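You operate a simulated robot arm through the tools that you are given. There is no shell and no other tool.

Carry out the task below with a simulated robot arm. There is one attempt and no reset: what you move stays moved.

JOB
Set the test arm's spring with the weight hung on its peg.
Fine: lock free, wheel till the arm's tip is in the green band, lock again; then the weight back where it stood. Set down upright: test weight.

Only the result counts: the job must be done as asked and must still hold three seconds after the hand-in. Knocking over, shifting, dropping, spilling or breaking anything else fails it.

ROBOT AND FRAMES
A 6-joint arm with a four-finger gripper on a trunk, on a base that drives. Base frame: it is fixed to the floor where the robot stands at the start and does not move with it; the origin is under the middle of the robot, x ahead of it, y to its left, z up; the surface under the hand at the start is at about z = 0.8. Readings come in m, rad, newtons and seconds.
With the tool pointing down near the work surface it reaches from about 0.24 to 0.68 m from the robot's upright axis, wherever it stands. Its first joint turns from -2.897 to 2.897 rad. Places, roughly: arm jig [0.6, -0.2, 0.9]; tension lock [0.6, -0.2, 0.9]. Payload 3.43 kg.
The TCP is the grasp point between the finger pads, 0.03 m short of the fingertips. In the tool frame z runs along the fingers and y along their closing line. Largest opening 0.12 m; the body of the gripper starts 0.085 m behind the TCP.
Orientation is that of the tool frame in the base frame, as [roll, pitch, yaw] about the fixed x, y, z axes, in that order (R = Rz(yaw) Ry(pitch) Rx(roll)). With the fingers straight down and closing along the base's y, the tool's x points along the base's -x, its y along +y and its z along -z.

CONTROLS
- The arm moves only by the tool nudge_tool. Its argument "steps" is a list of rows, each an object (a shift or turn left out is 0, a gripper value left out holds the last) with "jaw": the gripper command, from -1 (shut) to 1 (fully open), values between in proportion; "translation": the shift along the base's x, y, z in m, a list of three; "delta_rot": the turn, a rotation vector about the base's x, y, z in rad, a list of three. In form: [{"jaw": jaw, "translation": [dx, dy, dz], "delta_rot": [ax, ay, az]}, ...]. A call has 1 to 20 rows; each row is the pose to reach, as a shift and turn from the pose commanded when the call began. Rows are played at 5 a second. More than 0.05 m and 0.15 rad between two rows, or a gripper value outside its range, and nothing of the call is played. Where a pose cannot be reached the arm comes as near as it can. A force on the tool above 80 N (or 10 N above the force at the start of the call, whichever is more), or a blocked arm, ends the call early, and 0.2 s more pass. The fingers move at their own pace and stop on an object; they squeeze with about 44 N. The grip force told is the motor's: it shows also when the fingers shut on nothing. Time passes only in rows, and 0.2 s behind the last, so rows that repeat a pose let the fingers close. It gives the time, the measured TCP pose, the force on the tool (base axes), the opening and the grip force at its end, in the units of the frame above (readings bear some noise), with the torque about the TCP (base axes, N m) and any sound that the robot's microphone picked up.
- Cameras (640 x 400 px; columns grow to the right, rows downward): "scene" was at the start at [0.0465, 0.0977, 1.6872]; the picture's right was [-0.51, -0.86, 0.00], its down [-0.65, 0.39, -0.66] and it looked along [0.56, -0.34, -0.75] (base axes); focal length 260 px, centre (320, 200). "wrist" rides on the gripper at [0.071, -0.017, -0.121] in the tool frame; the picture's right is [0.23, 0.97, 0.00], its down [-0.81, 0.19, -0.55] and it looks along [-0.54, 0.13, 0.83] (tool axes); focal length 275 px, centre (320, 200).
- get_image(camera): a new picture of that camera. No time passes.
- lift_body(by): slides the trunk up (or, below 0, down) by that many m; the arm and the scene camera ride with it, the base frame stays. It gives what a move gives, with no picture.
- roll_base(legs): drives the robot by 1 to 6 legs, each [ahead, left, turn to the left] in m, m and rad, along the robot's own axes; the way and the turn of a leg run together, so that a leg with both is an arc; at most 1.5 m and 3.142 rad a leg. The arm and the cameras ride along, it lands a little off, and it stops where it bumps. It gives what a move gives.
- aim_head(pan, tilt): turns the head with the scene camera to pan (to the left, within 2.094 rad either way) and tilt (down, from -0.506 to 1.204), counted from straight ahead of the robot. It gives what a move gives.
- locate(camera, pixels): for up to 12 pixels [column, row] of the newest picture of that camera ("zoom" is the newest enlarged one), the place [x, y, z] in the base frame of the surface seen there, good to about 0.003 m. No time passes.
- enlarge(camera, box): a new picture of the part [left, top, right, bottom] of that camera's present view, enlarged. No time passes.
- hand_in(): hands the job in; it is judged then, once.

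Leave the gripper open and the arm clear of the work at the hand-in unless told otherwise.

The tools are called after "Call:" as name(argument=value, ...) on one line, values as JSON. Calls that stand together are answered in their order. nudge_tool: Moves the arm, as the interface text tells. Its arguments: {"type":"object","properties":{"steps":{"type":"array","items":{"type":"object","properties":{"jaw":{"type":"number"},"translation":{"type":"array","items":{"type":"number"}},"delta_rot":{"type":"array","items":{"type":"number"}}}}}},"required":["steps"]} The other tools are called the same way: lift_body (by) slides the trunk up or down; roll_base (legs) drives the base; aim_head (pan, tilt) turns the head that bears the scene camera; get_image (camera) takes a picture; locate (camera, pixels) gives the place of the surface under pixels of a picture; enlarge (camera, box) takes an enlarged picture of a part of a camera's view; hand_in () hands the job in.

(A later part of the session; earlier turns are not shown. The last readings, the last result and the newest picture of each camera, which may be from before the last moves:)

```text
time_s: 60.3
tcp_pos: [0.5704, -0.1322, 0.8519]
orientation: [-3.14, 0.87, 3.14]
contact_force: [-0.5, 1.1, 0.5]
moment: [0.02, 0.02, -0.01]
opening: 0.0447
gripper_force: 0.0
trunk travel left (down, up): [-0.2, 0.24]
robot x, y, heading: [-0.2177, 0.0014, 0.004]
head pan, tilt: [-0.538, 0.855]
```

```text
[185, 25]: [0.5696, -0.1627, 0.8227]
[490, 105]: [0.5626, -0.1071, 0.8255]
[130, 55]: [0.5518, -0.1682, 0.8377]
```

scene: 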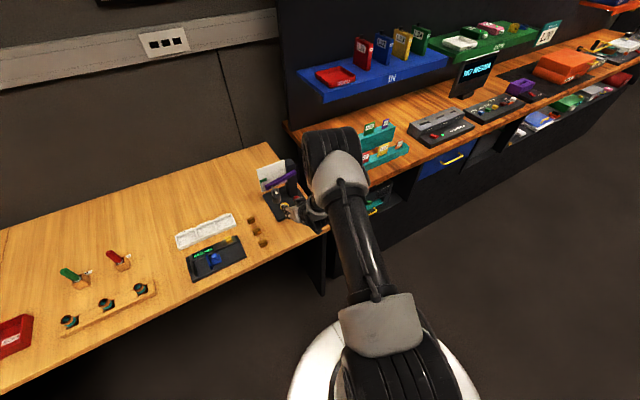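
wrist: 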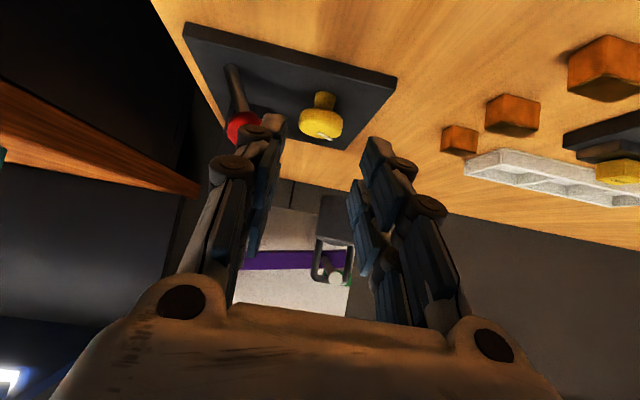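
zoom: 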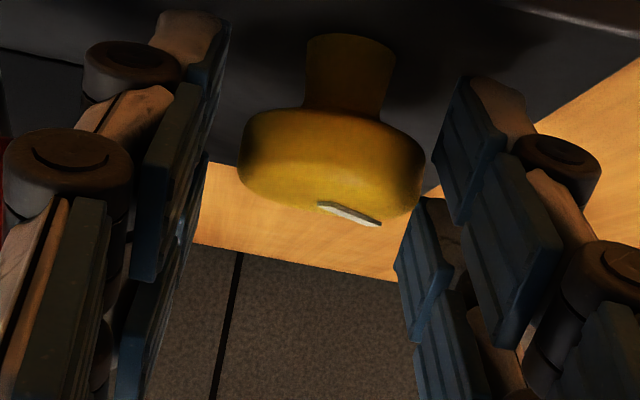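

Free again. I close on the knob.

Call:
nudge_tool(steps=[{"jaw": -0.35}, {"jaw": -0.45}, {"jaw": -0.6}, {"jaw": -1}, {"jaw": -1}, {"jaw": -1}])

Call:
enlarge(camera="wrist", box=[220, 110, 420, 250])

Call:
enlarge(camera="scene", box=[250, 145, 310, 205])

Call:
locate(camera="zoom", pixels=[[150, 210], [155, 190]])

```text
time_s: 61.7
tcp_pos: [0.5702, -0.1291, 0.8532]
orientation: [-3.14, 0.874, -3.138]
contact_force: [-2.1, 14.1, -1.7]
moment: [0.36, 0.05, 0.25]
opening: 0.0361
gripper_force: 45.2
trunk travel left (down, up): [-0.2, 0.24]
robot x, y, heading: [-0.2173, 0.0018, 0.001]
head pan, tilt: [-0.538, 0.855]
```

```text
2.86 times, centred on (320, 180) of wrist
```

zoom: 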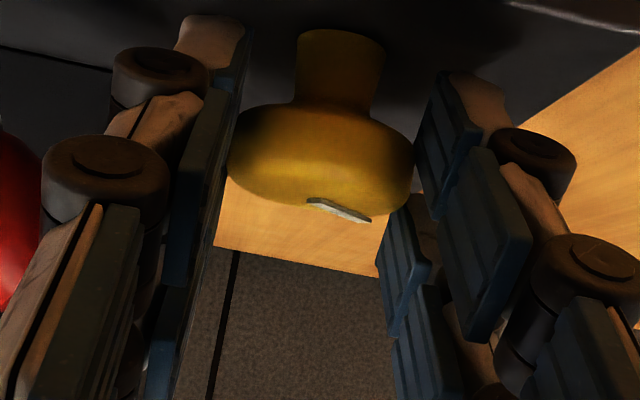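

```text
6.67 times, centred on (280, 175) of scene
```

zoom: 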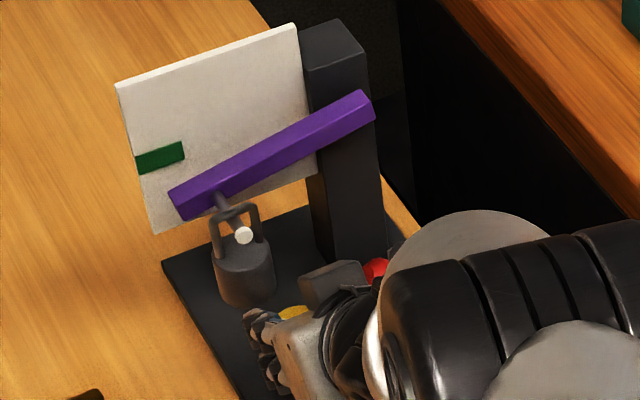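

```text
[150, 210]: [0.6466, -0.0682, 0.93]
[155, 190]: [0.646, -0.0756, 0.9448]
```

Gripped at 0.036. There's 14 N sideways, so I ease 2 mm left. Then I try a small turn of −0.15 rad (clockwise from above), with the TCP shift that keeps the knob's axis fixed.

Call:
nudge_tool(steps=[{"translation": [0, 0.002, 0]}, {"translation": [0, 0.002, 0]}])

Call:
nudge_tool(steps=[{"translation": [0, 0.0008, 0], "delta_rot": [0, 0, -0.05]}, {"translation": [0.0001, 0.0016, 0], "delta_rot": [0, 0, -0.1]}, {"translation": [0.0002, 0.0024, 0], "delta_rot": [0, 0, -0.15]}, {"translation": [0.0002, 0.0024, 0], "delta_rot": [0, 0, -0.15]}])

Call:
enlarge(camera="wrist", box=[220, 110, 420, 250])

Call:
enlarge(camera="scene", box=[250, 145, 310, 205])

Call:
locate(camera="zoom", pixels=[[180, 195], [190, 210], [245, 235], [240, 300], [255, 300]])

```text
time_s: 62.3
tcp_pos: [0.5714, -0.1295, 0.8532]
orientation: [-3.138, 0.87, -3.14]
contact_force: [-4.3, 11.8, -3.4]
moment: [0.33, -0.16, 0.22]
opening: 0.0364
gripper_force: 45.3
trunk travel left (down, up): [-0.2, 0.24]
robot x, y, heading: [-0.2224, 0.0022, 0.004]
head pan, tilt: [-0.538, 0.855]
```

```text
time_s: 63.3
tcp_pos: [0.5699, -0.1264, 0.8533]
orientation: [-3.139, 0.871, 3.043]
contact_force: [-6.1, 12.1, -4.9]
moment: [0.29, 0.35, 0.21]
opening: 0.036
gripper_force: 44.8
trunk travel left (down, up): [-0.2, 0.24]
robot x, y, heading: [-0.2135, -0.005, 0.001]
head pan, tilt: [-0.538, 0.855]
```

```text
2.86 times, centred on (320, 180) of wrist
```

zoom: 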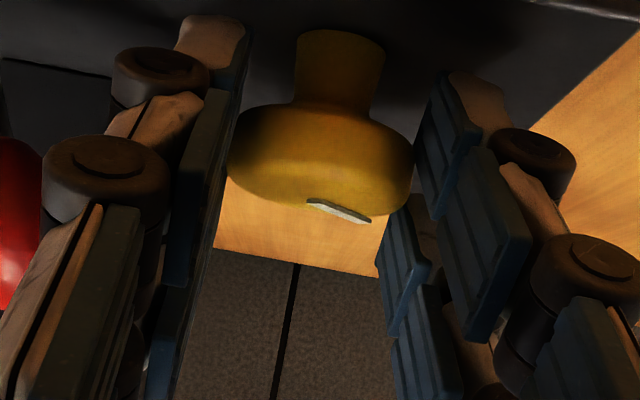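

```text
6.67 times, centred on (280, 175) of scene
```

zoom: 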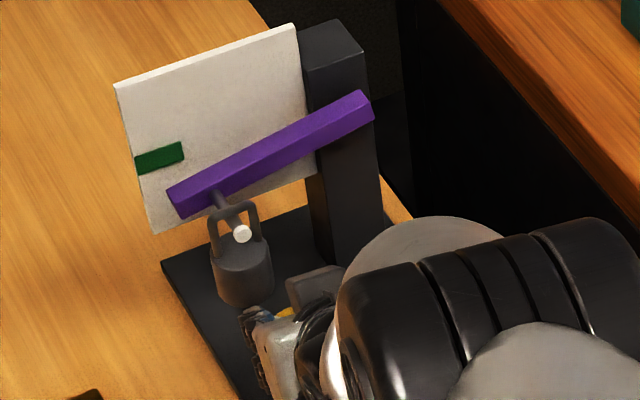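

```text
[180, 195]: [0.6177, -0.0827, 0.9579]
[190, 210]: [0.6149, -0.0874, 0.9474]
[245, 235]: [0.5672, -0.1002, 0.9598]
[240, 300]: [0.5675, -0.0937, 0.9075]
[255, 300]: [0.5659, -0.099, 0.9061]
```

The wheel turned with the hand (yaw −0.1 rad) and the arm tip rose slightly, so clockwise from above is the right direction. I go another −0.1 rad and compare.

Call:
nudge_tool(steps=[{"translation": [0.0001, 0.0008, 0], "delta_rot": [0, 0, -0.05]}, {"translation": [0.0003, 0.0016, 0], "delta_rot": [0, 0, -0.1]}, {"translation": [0.0003, 0.0016, 0], "delta_rot": [0, 0, -0.1]}, {"translation": [0.0003, 0.0016, 0], "delta_rot": [0, 0, -0.1]}])

Call:
enlarge(camera="wrist", box=[220, 110, 420, 250])

Call:
enlarge(camera="scene", box=[250, 145, 310, 205])

Call:
locate(camera="zoom", pixels=[[180, 192], [190, 207], [242, 232], [240, 300], [255, 310], [250, 318]])

```text
time_s: 64.3
tcp_pos: [0.5715, -0.1278, 0.8546]
orientation: [-3.138, 0.871, 3.042]
contact_force: [-10.2, 12.5, -8.2]
moment: [0.36, 0.27, 0.22]
opening: 0.0359
gripper_force: 45.2
out of reach, approached as far as the arm can: row 1, 2, 3, 4
trunk travel left (down, up): [-0.2, 0.24]
robot x, y, heading: [-0.2167, -0.005, 0.004]
head pan, tilt: [-0.538, 0.855]
```

```text
2.86 times, centred on (320, 180) of wrist
```

zoom: 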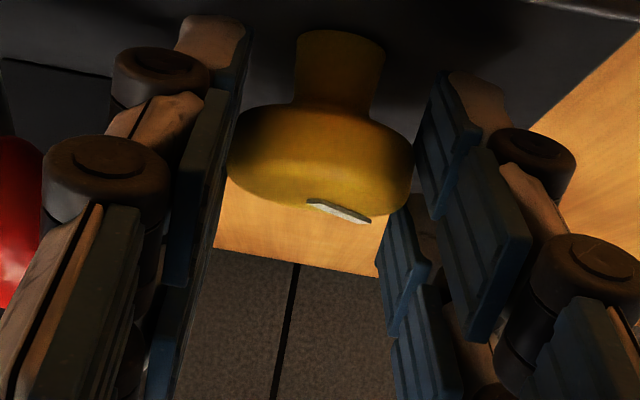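

```text
6.67 times, centred on (280, 175) of scene
```

zoom: 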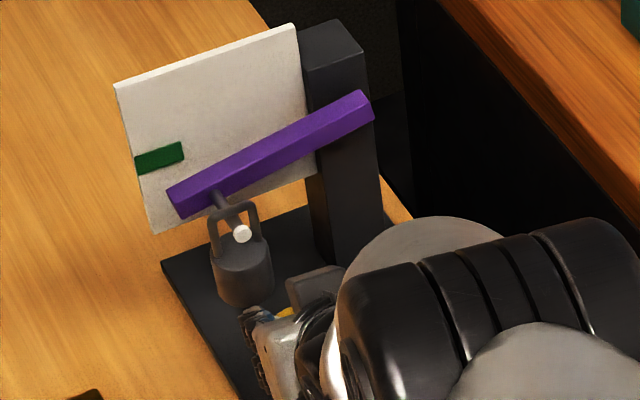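

```text
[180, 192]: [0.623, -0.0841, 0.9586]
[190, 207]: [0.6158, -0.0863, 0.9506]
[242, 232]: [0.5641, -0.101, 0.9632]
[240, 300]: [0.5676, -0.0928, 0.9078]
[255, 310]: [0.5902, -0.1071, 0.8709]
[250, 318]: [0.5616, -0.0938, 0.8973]
```

The turn past −0.1 rad is out of the arm's reach from this stand, though the arm tip is already a little higher. I release, back out along the approach line and probe what the arm can reach.

Call:
nudge_tool(steps=[{"jaw": -0.3}, {"jaw": -0.25}, {"jaw": -0.25}, {"translation": [-0.02, 0, 0.0167]}, {"translation": [-0.045, 0, 0.038]}, {"translation": [-0.065, 0, 0.055]}, {"translation": [-0.065, 0, 0.055]}])

Call:
nudge_tool(steps=[{"delta_rot": [0, 0, -0.1]}, {"delta_rot": [0, 0, -0.2]}, {"delta_rot": [0, 0, -0.3]}, {"delta_rot": [0, 0, -0.3]}])

Call:
enlarge(camera="scene", box=[250, 145, 310, 205])

Call:
locate(camera="zoom", pixels=[[178, 190], [190, 207], [242, 232], [240, 300], [255, 300], [290, 312]])

```text
time_s: 65.9
tcp_pos: [0.5109, -0.1434, 0.9004]
orientation: [3.133, 0.872, 3.043]
contact_force: [0.7, 0.0, 0.3]
moment: [0.01, -0.01, 0.0]
opening: 0.0448
gripper_force: 0.1
out of reach, approached as far as the arm can: row 5, 6, 7
trunk travel left (down, up): [-0.2, 0.24]
robot x, y, heading: [-0.2191, 0.0012, 0.002]
head pan, tilt: [-0.538, 0.855]
```

```text
time_s: 66.9
tcp_pos: [0.5119, -0.1426, 0.9009]
orientation: [3.134, 0.871, 3.043]
contact_force: [-1.1, 0.3, 0.1]
moment: [-0.01, -0.03, -0.02]
opening: 0.0452
gripper_force: 0.0
out of reach, approached as far as the arm can: row 1, 2, 3, 4
trunk travel left (down, up): [-0.2, 0.24]
robot x, y, heading: [-0.2184, 0.0003, -0.001]
head pan, tilt: [-0.538, 0.855]
```

```text
6.67 times, centred on (280, 175) of scene
```

zoom: 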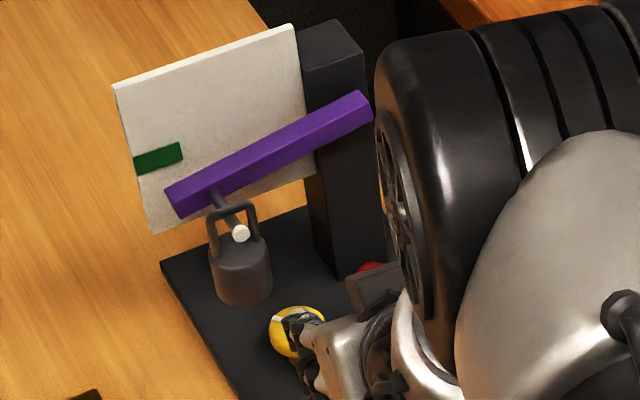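

```text
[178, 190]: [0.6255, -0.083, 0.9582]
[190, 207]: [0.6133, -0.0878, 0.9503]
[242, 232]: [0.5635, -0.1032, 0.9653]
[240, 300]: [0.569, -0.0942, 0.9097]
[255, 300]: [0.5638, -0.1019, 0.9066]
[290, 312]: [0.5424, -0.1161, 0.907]
```

The limit is in how far the hand can yaw relative to the arm's own bearing. If the robot stands further left, the wheel lies more to its right and clockwise turns come within reach. First I lift the hand up and back, clear of everything.

Call:
nudge_tool(steps=[{"translation": [-0.01, -0.01, 0.03], "delta_rot": [0, 0, 0.05]}, {"translation": [-0.02, -0.01, 0.07], "delta_rot": [0, 0, 0.1]}, {"translation": [-0.03, -0.01, 0.11], "delta_rot": [0, 0, 0.1]}, {"translation": [-0.04, -0.01, 0.15], "delta_rot": [0, 0, 0.1]}, {"translation": [-0.05, -0.01, 0.19], "delta_rot": [0, 0, 0.1]}, {"translation": [-0.05, -0.01, 0.22], "delta_rot": [0, 0, 0.1]}, {"translation": [-0.05, -0.01, 0.22], "delta_rot": [0, 0, 0.1]}])

Call:
get_image(camera="scene")

Call:
enlarge(camera="scene", box=[250, 145, 310, 205])

```text
time_s: 68.5
tcp_pos: [0.4596, -0.1576, 1.1167]
orientation: [3.133, 0.869, 3.14]
contact_force: [-0.1, 1.0, -0.4]
moment: [0.0, -0.03, -0.04]
opening: 0.0447
gripper_force: 0.0
trunk travel left (down, up): [-0.2, 0.24]
robot x, y, heading: [-0.2181, -0.0037, 0.0]
head pan, tilt: [-0.538, 0.855]
```

```text
taken
```

scene: 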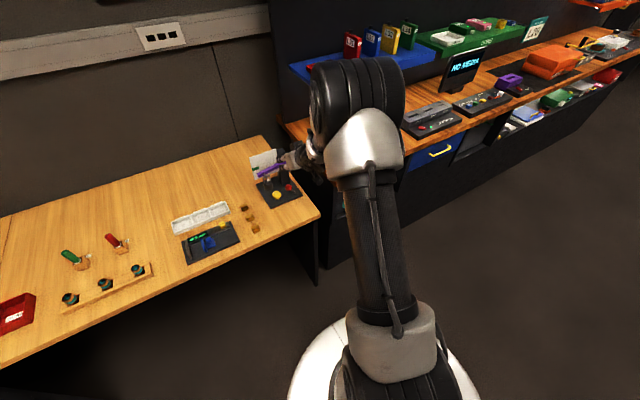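

```text
6.67 times, centred on (280, 175) of scene
```

zoom: 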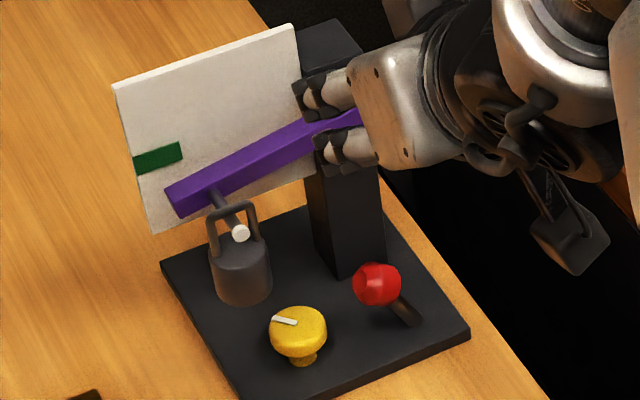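

I check the table's front edge along its length before driving left.

Call:
locate(camera="scene", pixels=[[316, 216], [240, 258], [160, 292], [60, 342], [5, 366], [70, 258], [118, 240], [72, 300], [15, 310], [200, 240], [208, 215], [247, 210]])

```text
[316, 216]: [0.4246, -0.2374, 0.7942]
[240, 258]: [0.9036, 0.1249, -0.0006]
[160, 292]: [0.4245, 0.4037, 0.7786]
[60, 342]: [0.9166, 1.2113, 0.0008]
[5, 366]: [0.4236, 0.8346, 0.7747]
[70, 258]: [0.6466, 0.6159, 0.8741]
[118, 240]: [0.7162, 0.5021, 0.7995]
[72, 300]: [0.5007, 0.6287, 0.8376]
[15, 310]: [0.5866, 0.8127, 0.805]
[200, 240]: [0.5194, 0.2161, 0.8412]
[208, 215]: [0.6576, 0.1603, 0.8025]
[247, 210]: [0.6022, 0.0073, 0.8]
```

The edge is straight at x = 0.424. I drive 0.33 left, then 0.21 ahead, with the hand high.

Call:
roll_base(legs=[[0, 0.33, 0], [0.2, 0, 0]])

Call:
get_image(camera="scene")

```text
time_s: 71.9
tcp_pos: [0.6616, 0.1724, 1.1163]
orientation: [3.133, 0.869, 3.14]
contact_force: [0.8, -0.5, -0.9]
moment: [-0.02, 0.0, -0.01]
opening: 0.0449
gripper_force: 0.0
trunk travel left (down, up): [-0.2, 0.24]
robot x, y, heading: [-0.0153, 0.3299, -0.004]
head pan, tilt: [-0.538, 0.855]
```

```text
taken
```

scene: 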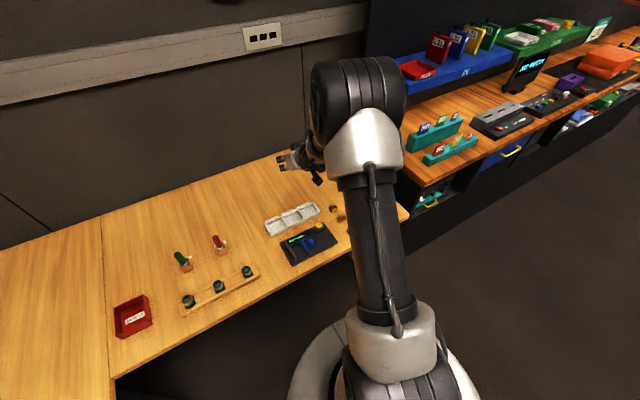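

The robot now stands at (-0.015, 0.330). I bring the hand, high, to in front of the jig with yaw −0.2.

Call:
nudge_tool(steps=[{"translation": [-0.022, -0.035, 0], "delta_rot": [0, 0, -0.03]}, {"translation": [-0.045, -0.07, 0], "delta_rot": [0, 0, -0.06]}, {"translation": [-0.068, -0.105, 0], "delta_rot": [0, 0, -0.09]}, {"translation": [-0.09, -0.14, 0], "delta_rot": [0, 0, -0.12]}, {"translation": [-0.113, -0.175, 0], "delta_rot": [0, 0, -0.15]}, {"translation": [-0.136, -0.21, 0], "delta_rot": [0, 0, -0.18]}, {"translation": [-0.158, -0.245, 0], "delta_rot": [0, 0, -0.2]}, {"translation": [-0.18, -0.28, 0], "delta_rot": [0, 0, -0.2]}, {"translation": [-0.18, -0.28, -0.03], "delta_rot": [0, 0, -0.2]}, {"translation": [-0.18, -0.28, -0.03], "delta_rot": [0, 0, -0.2]}])

Call:
get_image(camera="scene")

```text
time_s: 74.1
tcp_pos: [0.4802, -0.104, 1.088]
orientation: [3.132, 0.872, 2.94]
contact_force: [0.5, -0.2, 0.2]
moment: [-0.01, 0.02, 0.01]
opening: 0.0451
gripper_force: 0.0
trunk travel left (down, up): [-0.2, 0.24]
robot x, y, heading: [-0.0165, 0.3313, 0.002]
head pan, tilt: [-0.538, 0.855]
```

```text
taken
```

scene: 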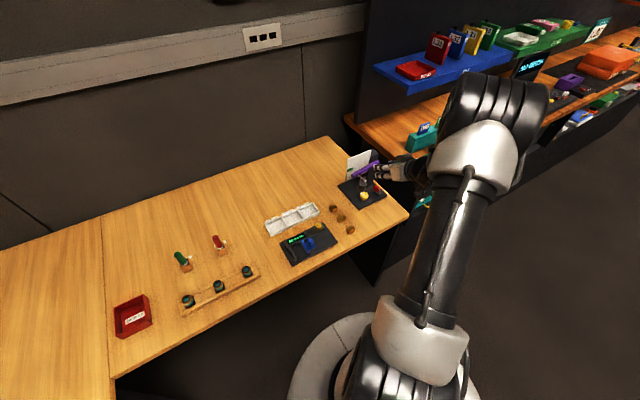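

Fully in reach, and with a clear view of the jig. I add 0.14 rad pitch (fingers 32° below horizontal) and descend to the start of the approach line.

Call:
nudge_tool(steps=[{"translation": [0.0, 0, -0.03], "delta_rot": [-0.0276, -0.136, 0]}, {"translation": [0.0, 0, -0.07], "delta_rot": [-0.0276, -0.136, 0]}, {"translation": [0.0, -0.003, -0.11], "delta_rot": [-0.0276, -0.136, 0]}, {"translation": [0.008, -0.005, -0.15], "delta_rot": [-0.0276, -0.136, 0]}, {"translation": [0.0165, -0.007, -0.188], "delta_rot": [-0.0276, -0.136, 0]}, {"translation": [0.0165, -0.007, -0.188], "delta_rot": [-0.0276, -0.136, 0]}])

Call:
get_image(camera="wrist")

Call:
enlarge(camera="scene", box=[330, 140, 430, 230])

```text
time_s: 75.5
tcp_pos: [0.4979, -0.1124, 0.8998]
orientation: [3.132, 1.009, 2.942]
contact_force: [-0.1, -0.2, -0.2]
moment: [0.0, -0.03, -0.02]
opening: 0.0451
gripper_force: 0.1
trunk travel left (down, up): [-0.2, 0.24]
robot x, y, heading: [-0.0159, 0.3292, -0.002]
head pan, tilt: [-0.538, 0.855]
```

```text
taken
```

wrist: 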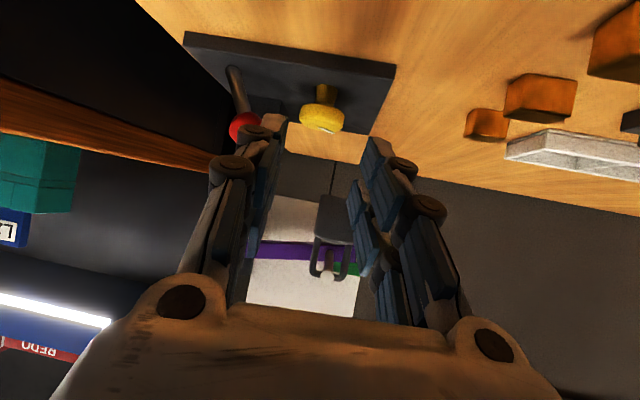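

```text
4.44 times, centred on (380, 185) of scene
```

zoom: 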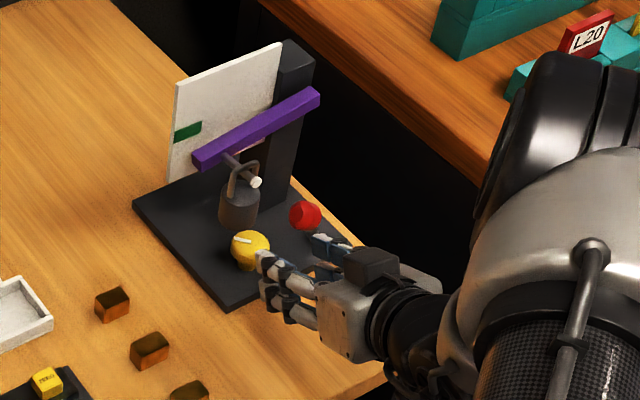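

Excellent view. The wheel at (321,115) lies between the fingers. I advance along the finger axis, in two parts.

Call:
nudge_tool(steps=[{"translation": [0.02, -0.0038, -0.0137]}, {"translation": [0.04, -0.0077, -0.0273]}, {"translation": [0.058, -0.011, -0.04]}, {"translation": [0.058, -0.011, -0.04]}])

Call:
enlarge(camera="scene", box=[350, 160, 410, 215])

Call:
enlarge(camera="wrist", box=[220, 90, 420, 230])

Call:
locate(camera="zoom", pixels=[[185, 60], [490, 140], [320, 160]])

```text
time_s: 76.5
tcp_pos: [0.5552, -0.1242, 0.8609]
orientation: [3.131, 1.01, 2.94]
contact_force: [-0.3, 0.0, 0.0]
moment: [0.01, 0.0, 0.0]
opening: 0.0451
gripper_force: 0.1
trunk travel left (down, up): [-0.2, 0.24]
robot x, y, heading: [-0.015, 0.3302, -0.005]
head pan, tilt: [-0.538, 0.855]
```

```text
7.27 times, centred on (380, 188) of scene
```

zoom: 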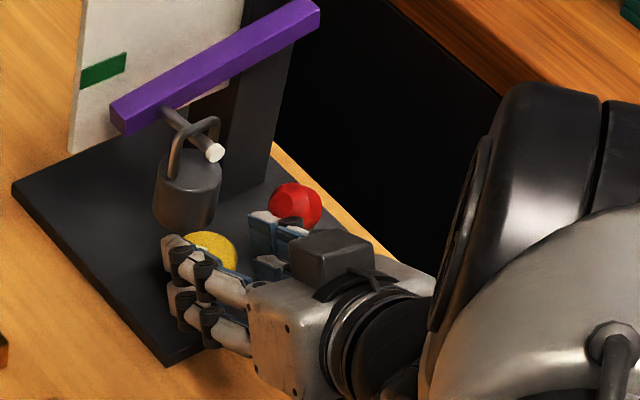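

```text
2.86 times, centred on (320, 160) of wrist
```

zoom: 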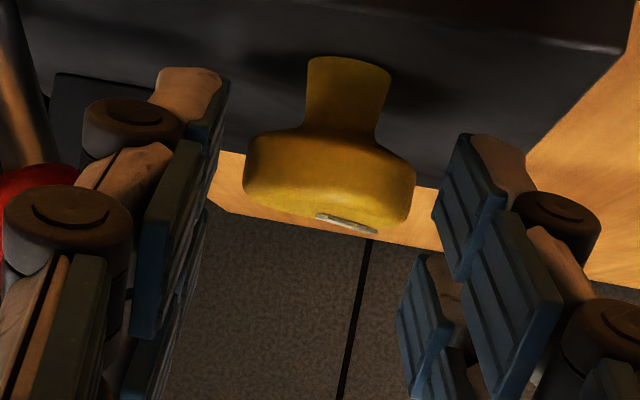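

```text
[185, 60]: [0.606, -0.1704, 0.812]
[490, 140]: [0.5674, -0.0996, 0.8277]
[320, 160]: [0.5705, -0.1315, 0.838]
```

The gap to the red ball is small, so I narrow the jaws to 0.041 and finish the advance.

Call:
nudge_tool(steps=[{"jaw": -0.32}, {"jaw": -0.32}, {"translation": [0.008, -0.0015, -0.006]}, {"translation": [0.0163, -0.003, -0.0114]}, {"translation": [0.0163, -0.003, -0.0114]}])

Call:
enlarge(camera="scene", box=[350, 160, 410, 215])

Call:
enlarge(camera="wrist", box=[220, 90, 420, 230])

```text
time_s: 77.7
tcp_pos: [0.5708, -0.1279, 0.8491]
orientation: [3.133, 1.01, 2.94]
contact_force: [0.4, 1.6, -0.1]
moment: [0.02, 0.03, 0.01]
opening: 0.0416
gripper_force: 1.0
trunk travel left (down, up): [-0.2, 0.24]
robot x, y, heading: [-0.0132, 0.3317, -0.003]
head pan, tilt: [-0.538, 0.855]
```

```text
7.27 times, centred on (380, 188) of scene
```

zoom: 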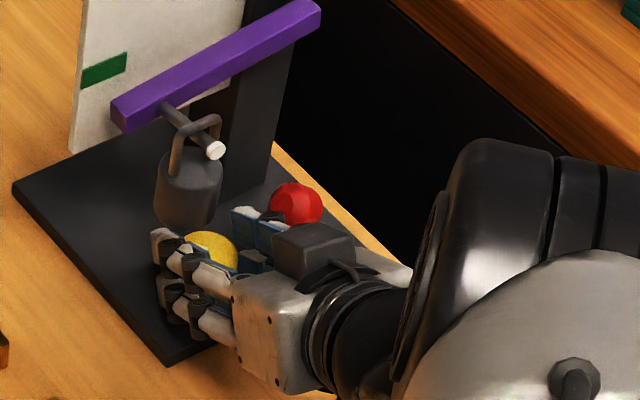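

```text
2.86 times, centred on (320, 160) of wrist
```

zoom: 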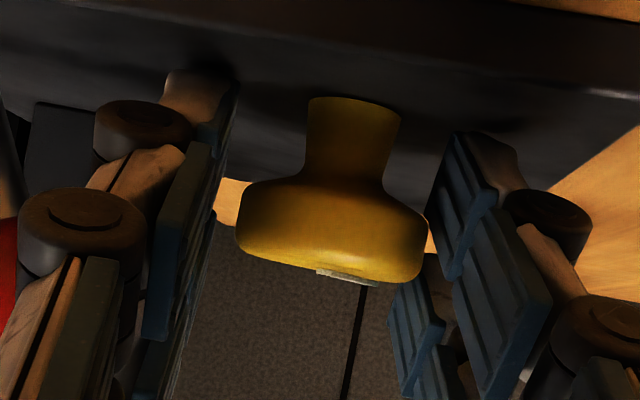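

In place with almost no force. I close on the knob, then check finger-to-weight clearance.

Call:
nudge_tool(steps=[{"jaw": -0.45}, {"jaw": -0.7}, {"jaw": -1}, {"jaw": -1}])

Call:
enlarge(camera="scene", box=[350, 160, 410, 215])

Call:
locate(camera="zoom", pixels=[[165, 240], [190, 255], [215, 272], [180, 218], [200, 222], [165, 210], [125, 105], [130, 122], [103, 68], [105, 80], [216, 150], [310, 245]])

```text
time_s: 78.7
tcp_pos: [0.5718, -0.1267, 0.849]
orientation: [3.131, 1.009, 2.942]
contact_force: [3.5, 15.9, 0.8]
moment: [0.46, -0.17, 0.29]
opening: 0.0361
gripper_force: 45.0
trunk travel left (down, up): [-0.2, 0.24]
robot x, y, heading: [-0.0144, 0.3307, 0.0]
head pan, tilt: [-0.538, 0.855]
```

```text
7.27 times, centred on (380, 188) of scene
```

zoom: 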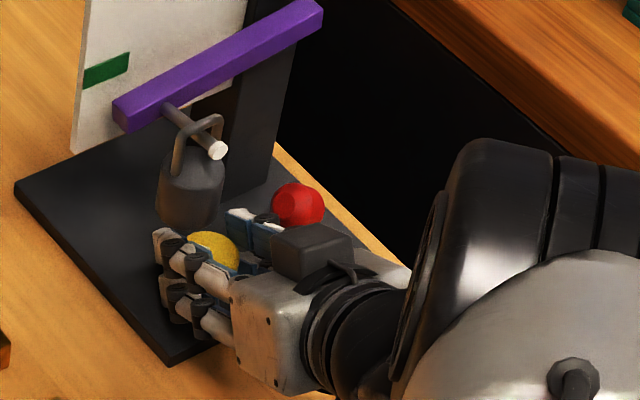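

```text
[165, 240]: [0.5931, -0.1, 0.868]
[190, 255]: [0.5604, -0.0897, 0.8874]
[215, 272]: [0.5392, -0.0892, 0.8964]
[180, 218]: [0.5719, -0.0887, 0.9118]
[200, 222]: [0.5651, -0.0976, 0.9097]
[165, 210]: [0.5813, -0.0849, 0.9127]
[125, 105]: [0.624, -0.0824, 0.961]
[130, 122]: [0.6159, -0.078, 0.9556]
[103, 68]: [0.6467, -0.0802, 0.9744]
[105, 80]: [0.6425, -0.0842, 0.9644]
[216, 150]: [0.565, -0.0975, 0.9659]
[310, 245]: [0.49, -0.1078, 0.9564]
```

Gripped, with 16 N sideways, which I ease with a few mm of left shift. Finger tops pass under the weight (0.887 against a weight bottom near 0.899). Now I turn clockwise 0.2 rad first.

Call:
nudge_tool(steps=[{"translation": [0.0002, 0.003, 0], "delta_rot": [0, 0, -0.05]}, {"translation": [0.0004, 0.0045, 0], "delta_rot": [0, 0, -0.1]}, {"translation": [0.0007, 0.0052, 0], "delta_rot": [0, 0, -0.15]}, {"translation": [0.0009, 0.006, 0], "delta_rot": [0, 0, -0.2]}, {"translation": [0.0009, 0.006, 0], "delta_rot": [0, 0, -0.2]}])

Call:
enlarge(camera="scene", box=[350, 160, 410, 215])

Call:
locate(camera="zoom", pixels=[[125, 105], [130, 122], [216, 150], [180, 218], [190, 255]])

```text
time_s: 79.9
tcp_pos: [0.5724, -0.123, 0.8482]
orientation: [3.136, 1.009, 2.741]
contact_force: [5.8, 4.4, -3.0]
moment: [-0.55, 0.14, 0.18]
opening: 0.0353
gripper_force: 45.2
trunk travel left (down, up): [-0.2, 0.24]
robot x, y, heading: [-0.0158, 0.3302, 0.0]
head pan, tilt: [-0.538, 0.855]
```

```text
7.27 times, centred on (380, 188) of scene
```

zoom: 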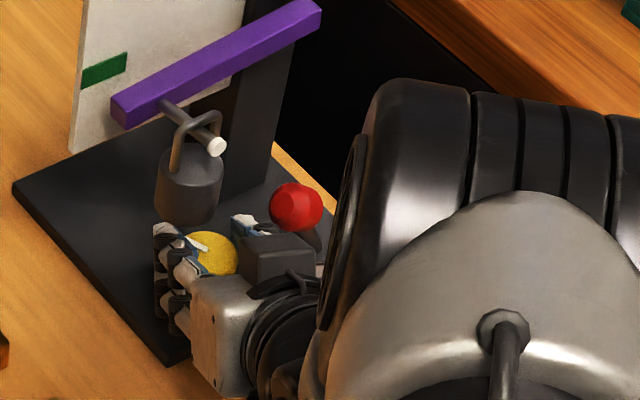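

```text
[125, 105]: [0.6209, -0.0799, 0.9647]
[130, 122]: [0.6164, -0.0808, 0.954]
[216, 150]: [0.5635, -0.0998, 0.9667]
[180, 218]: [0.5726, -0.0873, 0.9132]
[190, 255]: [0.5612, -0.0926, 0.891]
```

Turned the full 0.2 rad, and the arm tip rose by about 2 mm. I carry on another 0.3 rad.

Call:
nudge_tool(steps=[{"translation": [0.0007, 0.0013, 0], "delta_rot": [0, 0, -0.1]}, {"translation": [0.0015, 0.0026, 0], "delta_rot": [0, 0, -0.2]}, {"translation": [0.0024, 0.0039, 0], "delta_rot": [0, 0, -0.3]}, {"translation": [0.0024, 0.0039, 0], "delta_rot": [0, 0, -0.3]}])

Call:
enlarge(camera="scene", box=[350, 160, 410, 215])

Call:
locate(camera="zoom", pixels=[[125, 102], [130, 119], [216, 144], [180, 216], [190, 255]])

```text
time_s: 80.9
tcp_pos: [0.5744, -0.1187, 0.848]
orientation: [3.128, 1.007, 2.584]
contact_force: [-0.8, 6.1, -1.3]
moment: [-0.7, 0.75, 0.02]
opening: 0.0353
gripper_force: 45.2
out of reach, approached as far as the arm can: row 2, 3, 4
trunk travel left (down, up): [-0.2, 0.24]
robot x, y, heading: [-0.012, 0.33, -0.002]
head pan, tilt: [-0.538, 0.855]
```

```text
7.27 times, centred on (380, 188) of scene
```

zoom: 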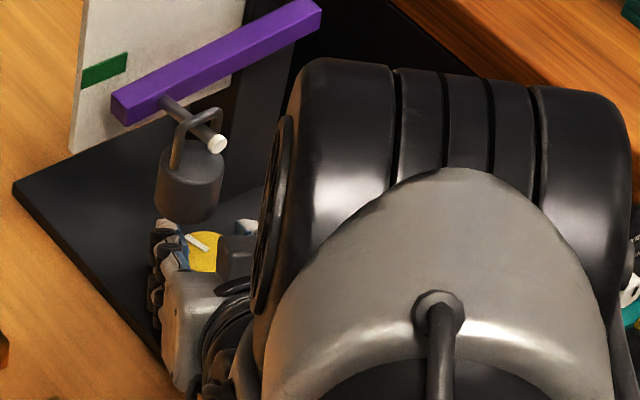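

```text
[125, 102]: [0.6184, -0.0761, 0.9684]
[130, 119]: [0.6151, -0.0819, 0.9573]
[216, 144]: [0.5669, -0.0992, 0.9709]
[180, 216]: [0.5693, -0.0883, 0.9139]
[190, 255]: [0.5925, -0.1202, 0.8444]
```

The arm reached its limit at yaw ≈ −0.56. I open slightly, swing the hand back +0.4 rad around the knob, and grip again.

Call:
nudge_tool(steps=[{"jaw": -0.3}, {"jaw": -0.3}, {"jaw": -0.3}, {"translation": [-0.0007, -0.0014, 0.0005], "delta_rot": [0, 0, 0.1]}, {"translation": [-0.0013, -0.0028, 0.001], "delta_rot": [0, 0, 0.2]}, {"translation": [-0.0017, -0.0043, 0.001], "delta_rot": [0, 0, 0.3]}, {"translation": [-0.0021, -0.0058, 0.001], "delta_rot": [0, 0, 0.4]}, {"translation": [-0.0021, -0.0058, 0.001], "delta_rot": [0, 0, 0.4]}])

Call:
enlarge(camera="wrist", box=[220, 90, 420, 230])

Call:
enlarge(camera="scene", box=[350, 160, 410, 215])

Call:
locate(camera="zoom", pixels=[[125, 102], [130, 119], [216, 144], [180, 216]])

```text
time_s: 82.7
tcp_pos: [0.5734, -0.1247, 0.8474]
orientation: [3.127, 1.009, 2.987]
contact_force: [0.0, -0.7, 3.0]
moment: [-0.08, -0.02, 0.0]
opening: 0.0425
gripper_force: 0.3
trunk travel left (down, up): [-0.2, 0.24]
robot x, y, heading: [-0.0161, 0.3278, -0.005]
head pan, tilt: [-0.538, 0.855]
```

```text
2.86 times, centred on (320, 160) of wrist
```

zoom: 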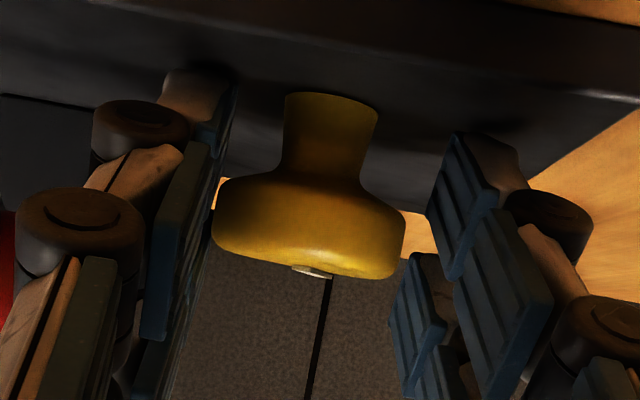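

```text
7.27 times, centred on (380, 188) of scene
```

zoom: 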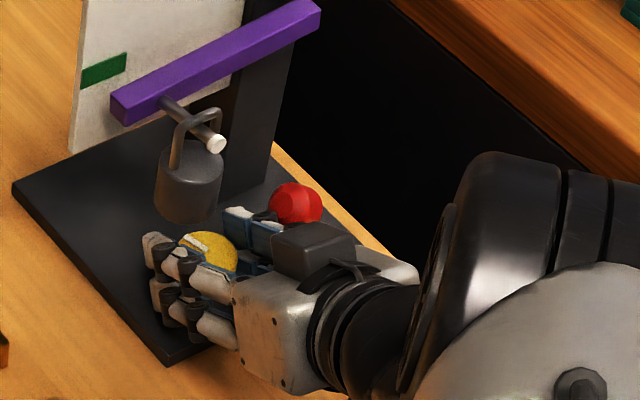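

```text
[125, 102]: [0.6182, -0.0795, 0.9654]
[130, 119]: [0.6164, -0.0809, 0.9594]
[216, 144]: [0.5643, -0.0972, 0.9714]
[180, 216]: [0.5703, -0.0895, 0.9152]
```

The wheel kept its setting. I centre by −2 mm in y and +1 mm in z, grip and turn clockwise 0.38 rad.

Call:
nudge_tool(steps=[{"translation": [0, -0.002, 0.001]}, {"jaw": -0.45, "translation": [0, -0.002, 0.001]}, {"jaw": -1, "translation": [0, -0.002, 0.001]}, {"jaw": -1, "translation": [0, -0.002, 0.001]}, {"jaw": -1, "translation": [0, -0.002, 0.001]}])

Call:
nudge_tool(steps=[{"translation": [0.0003, 0.0015, 0], "delta_rot": [0, 0, -0.1]}, {"translation": [0.0008, 0.0029, 0], "delta_rot": [0, 0, -0.2]}, {"translation": [0.0014, 0.0043, 0], "delta_rot": [0, 0, -0.3]}, {"translation": [0.0019, 0.0054, 0], "delta_rot": [0, 0, -0.38]}, {"translation": [0.0019, 0.0054, 0], "delta_rot": [0, 0, -0.38]}])

Call:
enlarge(camera="scene", box=[350, 160, 410, 215])

Call:
locate(camera="zoom", pixels=[[125, 98], [130, 115], [216, 139], [180, 212], [85, 75]])

```text
time_s: 83.9
tcp_pos: [0.573, -0.1268, 0.8485]
orientation: [3.126, 1.009, 2.984]
contact_force: [-1.4, -4.6, -1.3]
moment: [-0.09, 0.19, -0.07]
opening: 0.0368
gripper_force: 45.3
trunk travel left (down, up): [-0.2, 0.24]
robot x, y, heading: [-0.0166, 0.3274, 0.001]
head pan, tilt: [-0.538, 0.855]
```

```text
time_s: 85.1
tcp_pos: [0.5744, -0.1217, 0.8506]
orientation: [3.128, 1.01, 2.608]
contact_force: [1.3, -10.5, -2.7]
moment: [0.08, -0.03, -0.11]
opening: 0.0368
gripper_force: 45.2
trunk travel left (down, up): [-0.2, 0.24]
robot x, y, heading: [-0.0175, 0.329, 0.002]
head pan, tilt: [-0.538, 0.855]
```

```text
7.27 times, centred on (380, 188) of scene
```

zoom: 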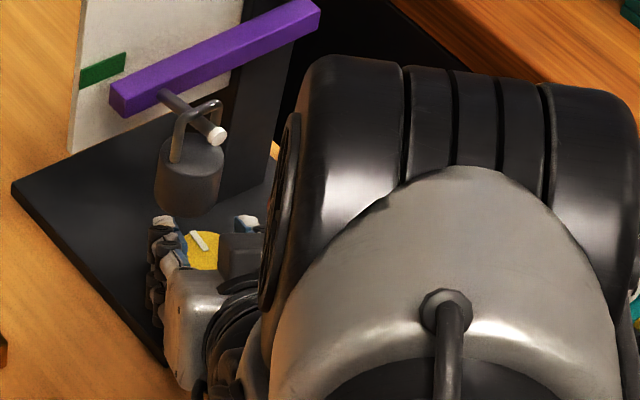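

```text
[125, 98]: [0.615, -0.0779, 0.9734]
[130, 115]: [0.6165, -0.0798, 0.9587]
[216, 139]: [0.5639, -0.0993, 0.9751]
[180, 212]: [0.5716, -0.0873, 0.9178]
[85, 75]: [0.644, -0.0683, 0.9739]
```

The tip has risen visibly. I enlarge and measure the arm's slope and the tip against the band.

Call:
enlarge(camera="scene", box=[355, 145, 400, 185])

Call:
locate(camera="zoom", pixels=[[110, 180], [150, 178], [200, 160], [260, 130], [320, 100], [370, 75], [100, 140], [95, 165], [60, 170], [62, 195], [118, 215], [110, 195]])

```text
10.00 times, centred on (378, 165) of scene
```

zoom: 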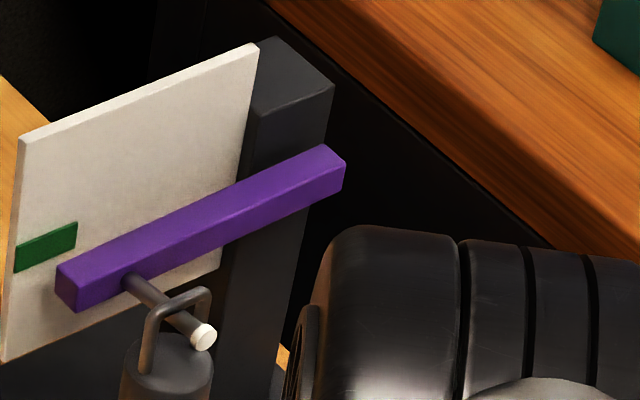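

```text
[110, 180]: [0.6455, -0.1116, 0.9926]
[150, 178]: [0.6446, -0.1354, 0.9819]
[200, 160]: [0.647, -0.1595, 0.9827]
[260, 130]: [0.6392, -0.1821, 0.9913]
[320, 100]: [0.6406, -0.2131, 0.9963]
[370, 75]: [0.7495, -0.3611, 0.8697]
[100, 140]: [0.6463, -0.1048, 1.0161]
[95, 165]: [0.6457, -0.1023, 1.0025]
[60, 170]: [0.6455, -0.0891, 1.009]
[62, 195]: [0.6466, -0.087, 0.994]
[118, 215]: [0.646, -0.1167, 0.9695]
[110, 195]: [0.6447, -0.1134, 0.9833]
```

Call:
locate(camera="zoom", pixels=[[75, 265], [130, 242], [200, 212], [270, 182], [325, 156], [80, 288], [200, 236], [330, 180], [45, 237], [45, 257], [20, 246], [22, 266]])

```text
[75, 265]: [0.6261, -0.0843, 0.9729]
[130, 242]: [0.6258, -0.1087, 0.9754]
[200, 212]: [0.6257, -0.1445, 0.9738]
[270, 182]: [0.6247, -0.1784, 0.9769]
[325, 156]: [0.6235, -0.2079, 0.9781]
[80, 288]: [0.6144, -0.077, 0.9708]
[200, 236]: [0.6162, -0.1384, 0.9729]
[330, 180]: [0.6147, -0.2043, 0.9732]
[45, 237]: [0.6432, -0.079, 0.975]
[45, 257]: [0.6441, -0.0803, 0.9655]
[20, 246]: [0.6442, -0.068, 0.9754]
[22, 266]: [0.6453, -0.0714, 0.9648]
```

The arm's top drops 5 mm from pivot to tip; level (= mid-band) needs about 5 mm more at the tip, about 0.28 rad at the measured 18 mm/rad. I regrip: open, swing back +0.35, close, turn −0.28.

Call:
nudge_tool(steps=[{"jaw": -0.3}, {"jaw": -0.3}, {"jaw": -0.3}, {"translation": [-0.0007, -0.0014, -0.001], "delta_rot": [0, 0, 0.1]}, {"translation": [-0.0013, -0.0028, -0.001], "delta_rot": [0, 0, 0.2]}, {"translation": [-0.0017, -0.0043, -0.001], "delta_rot": [0, 0, 0.3]}, {"translation": [-0.0019, -0.005, -0.001], "delta_rot": [0, 0, 0.35]}, {"translation": [-0.0019, -0.005, -0.001], "delta_rot": [0, 0, 0.35]}])

Call:
enlarge(camera="wrist", box=[220, 90, 420, 230])

Call:
enlarge(camera="scene", box=[355, 145, 400, 185])

Call:
locate(camera="zoom", pixels=[[75, 265], [130, 242], [200, 212], [270, 182], [325, 156], [80, 288], [200, 236], [330, 180], [45, 237], [45, 257], [20, 246], [22, 266]])

```text
time_s: 86.9
tcp_pos: [0.5722, -0.1236, 0.8494]
orientation: [3.127, 1.009, 2.957]
contact_force: [0.6, 0.4, 0.3]
moment: [-0.02, 0.01, 0.04]
opening: 0.0422
gripper_force: 0.1
trunk travel left (down, up): [-0.2, 0.24]
robot x, y, heading: [-0.0137, 0.329, -0.001]
head pan, tilt: [-0.538, 0.855]
```

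```text
2.86 times, centred on (320, 160) of wrist
```

zoom: 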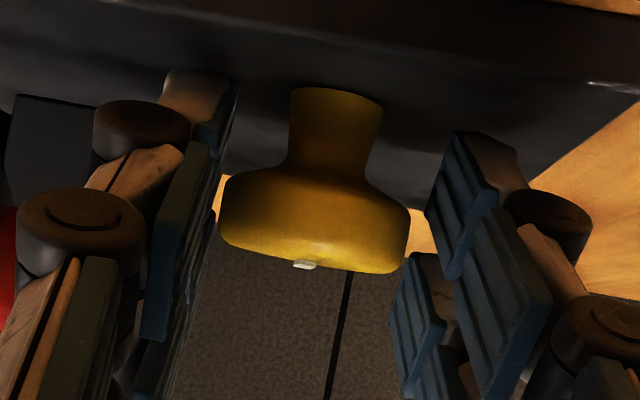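

```text
10.00 times, centred on (378, 165) of scene
```

zoom: 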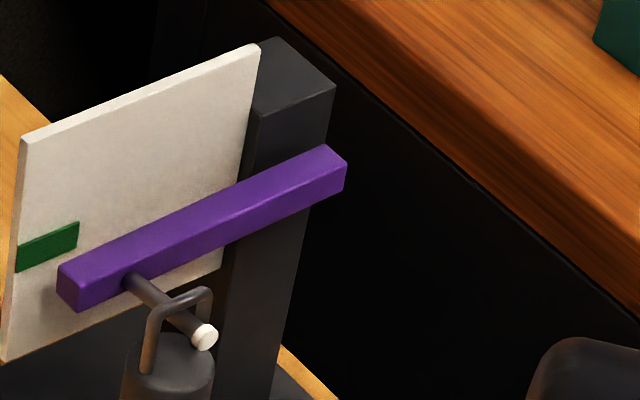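

```text
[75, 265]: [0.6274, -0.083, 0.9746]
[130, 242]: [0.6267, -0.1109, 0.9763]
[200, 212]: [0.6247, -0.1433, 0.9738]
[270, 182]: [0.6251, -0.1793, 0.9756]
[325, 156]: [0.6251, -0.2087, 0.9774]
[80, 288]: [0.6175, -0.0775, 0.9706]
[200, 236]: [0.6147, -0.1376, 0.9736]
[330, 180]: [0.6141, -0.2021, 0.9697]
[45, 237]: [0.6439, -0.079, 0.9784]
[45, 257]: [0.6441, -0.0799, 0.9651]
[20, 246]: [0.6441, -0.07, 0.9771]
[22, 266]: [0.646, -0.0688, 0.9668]
```

Averaging, the tip is about 4 mm below level, so 0.22 rad more. I centre, grip and turn −0.22.

Call:
nudge_tool(steps=[{"translation": [0, -0.0015, 0.0]}, {"jaw": -0.45, "translation": [0, -0.0015, 0.0]}, {"jaw": -1, "translation": [0, -0.0015, 0.0]}, {"jaw": -1, "translation": [0, -0.0015, 0.0]}, {"jaw": -1, "translation": [0, -0.0015, 0.0]}])

Call:
nudge_tool(steps=[{"translation": [0.0003, 0.0015, 0], "delta_rot": [0, 0, -0.1]}, {"translation": [0.0008, 0.0029, 0], "delta_rot": [0, 0, -0.2]}, {"translation": [0.0009, 0.0032, 0], "delta_rot": [0, 0, -0.22]}, {"translation": [0.0009, 0.0032, 0], "delta_rot": [0, 0, -0.22]}])

Call:
enlarge(camera="scene", box=[355, 145, 400, 185])

Call:
locate(camera="zoom", pixels=[[75, 262], [130, 240], [200, 211], [270, 182], [325, 156], [80, 286], [200, 235], [330, 180], [45, 237], [45, 257], [20, 246], [22, 266]])

```text
time_s: 88.1
tcp_pos: [0.5711, -0.1267, 0.8481]
orientation: [3.129, 1.008, 2.956]
contact_force: [-1.7, 5.1, -0.6]
moment: [0.13, -0.04, 0.08]
opening: 0.0357
gripper_force: 45.1
trunk travel left (down, up): [-0.2, 0.24]
robot x, y, heading: [-0.0161, 0.3332, 0.002]
head pan, tilt: [-0.538, 0.855]
```

```text
time_s: 89.1
tcp_pos: [0.5723, -0.122, 0.8486]
orientation: [3.129, 1.007, 2.737]
contact_force: [-7.8, 14.8, -1.1]
moment: [-0.03, 0.12, 0.2]
opening: 0.0357
gripper_force: 45.3
trunk travel left (down, up): [-0.2, 0.24]
robot x, y, heading: [-0.0148, 0.33, 0.001]
head pan, tilt: [-0.538, 0.855]
```

```text
10.00 times, centred on (378, 165) of scene
```

zoom: 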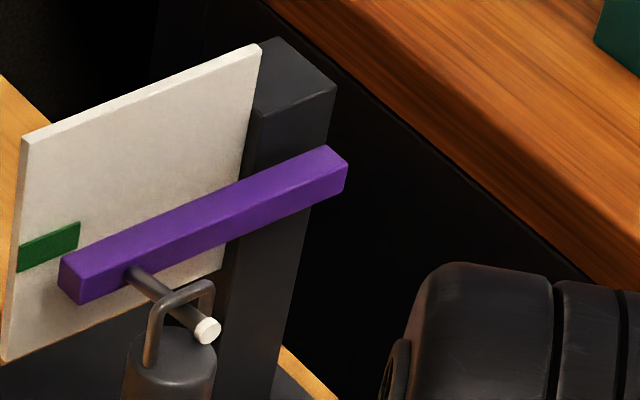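

```text
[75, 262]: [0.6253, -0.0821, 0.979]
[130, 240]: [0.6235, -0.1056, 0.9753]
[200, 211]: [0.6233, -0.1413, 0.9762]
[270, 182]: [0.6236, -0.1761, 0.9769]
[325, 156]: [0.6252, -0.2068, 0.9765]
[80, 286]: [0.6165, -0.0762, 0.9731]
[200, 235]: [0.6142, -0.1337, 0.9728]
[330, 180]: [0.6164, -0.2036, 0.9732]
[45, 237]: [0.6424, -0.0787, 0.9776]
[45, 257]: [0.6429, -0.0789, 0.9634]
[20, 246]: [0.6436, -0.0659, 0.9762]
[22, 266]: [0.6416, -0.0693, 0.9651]
```

The arm is now level (top z ≈ 0.976–0.979 throughout), tip across the green band. I open, back out along the approach line and rise.

Call:
nudge_tool(steps=[{"jaw": -0.3}, {"jaw": -0.3}, {"jaw": -0.3}, {"translation": [-0.0195, 0.0083, 0.0133]}, {"translation": [-0.039, 0.0166, 0.0265]}, {"translation": [-0.0624, 0.0266, 0.0424]}, {"translation": [-0.085, 0.0366, 0.0624]}, {"translation": [-0.1, 0.04, 0.1]}, {"translation": [-0.1, 0.04, 0.145]}, {"translation": [-0.1, 0.04, 0.19]}, {"translation": [-0.1, 0.04, 0.23]}, {"translation": [-0.1, 0.04, 0.23]}])

Call:
enlarge(camera="scene", box=[340, 140, 420, 210])

Call:
enlarge(camera="scene", box=[355, 145, 400, 185])

Call:
locate(camera="zoom", pixels=[[75, 262], [130, 240], [200, 211], [270, 182], [325, 156], [80, 286], [200, 235], [330, 180], [45, 237], [45, 257], [20, 246], [22, 266]])

```text
time_s: 91.7
tcp_pos: [0.4735, -0.0837, 1.078]
orientation: [3.126, 1.007, 2.734]
contact_force: [-0.1, -0.3, 0.3]
moment: [0.02, 0.03, 0.04]
opening: 0.0421
gripper_force: 0.0
trunk travel left (down, up): [-0.2, 0.24]
robot x, y, heading: [-0.013, 0.3285, 0.004]
head pan, tilt: [-0.538, 0.855]
```

```text
5.71 times, centred on (380, 175) of scene
```

zoom: 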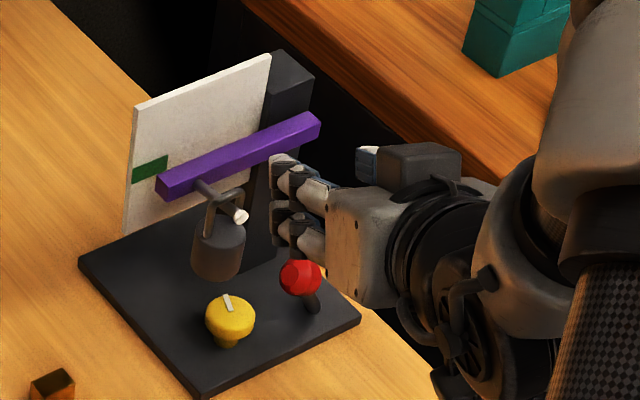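

```text
10.00 times, centred on (378, 165) of scene
```

zoom: 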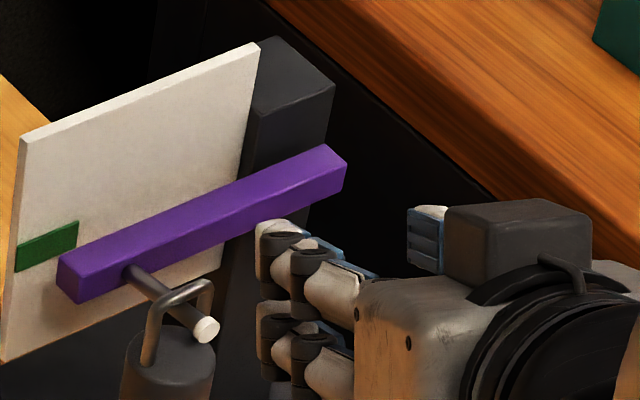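

```text
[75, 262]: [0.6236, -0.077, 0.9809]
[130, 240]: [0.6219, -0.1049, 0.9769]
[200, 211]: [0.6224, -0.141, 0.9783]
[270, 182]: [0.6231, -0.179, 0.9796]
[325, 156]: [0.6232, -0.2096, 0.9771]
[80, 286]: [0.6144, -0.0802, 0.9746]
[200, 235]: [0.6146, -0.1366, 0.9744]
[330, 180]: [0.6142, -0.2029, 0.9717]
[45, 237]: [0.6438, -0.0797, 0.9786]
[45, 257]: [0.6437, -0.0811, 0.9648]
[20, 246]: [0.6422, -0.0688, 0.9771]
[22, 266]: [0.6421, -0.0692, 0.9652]
```

Still level after release: tip centre ≈ 0.971, mid-band. Now for the lock I need the straight-down hand, so I drive 0.27 m right (hand high, in front of the jig).

Call:
roll_base(legs=[[0, -0.27, 0]])

Call:
nudge_tool(steps=[{"translation": [0, 0, 0.02], "delta_rot": [0, 0, 0.14]}, {"translation": [0, 0, 0.04], "delta_rot": [0, 0, 0.28]}, {"translation": [0, 0, 0.04], "delta_rot": [0, 0, 0.407]}, {"translation": [0, 0, 0.04], "delta_rot": [0, 0, 0.407]}])

```text
time_s: 93.6
tcp_pos: [0.4741, -0.3571, 1.0796]
orientation: [3.127, 1.009, 2.734]
contact_force: [-0.4, 0.8, -0.2]
moment: [0.05, 0.01, 0.03]
opening: 0.0419
gripper_force: 0.0
trunk travel left (down, up): [-0.2, 0.24]
robot x, y, heading: [-0.0152, 0.0589, -0.003]
head pan, tilt: [-0.538, 0.855]
```

```text
time_s: 94.6
tcp_pos: [0.4758, -0.3559, 1.1201]
orientation: [3.128, 1.008, -3.138]
contact_force: [0.2, 0.4, 0.5]
moment: [0.01, -0.01, -0.01]
opening: 0.0418
gripper_force: 0.1
trunk travel left (down, up): [-0.2, 0.24]
robot x, y, heading: [-0.017, 0.0589, -0.001]
head pan, tilt: [-0.538, 0.855]
```

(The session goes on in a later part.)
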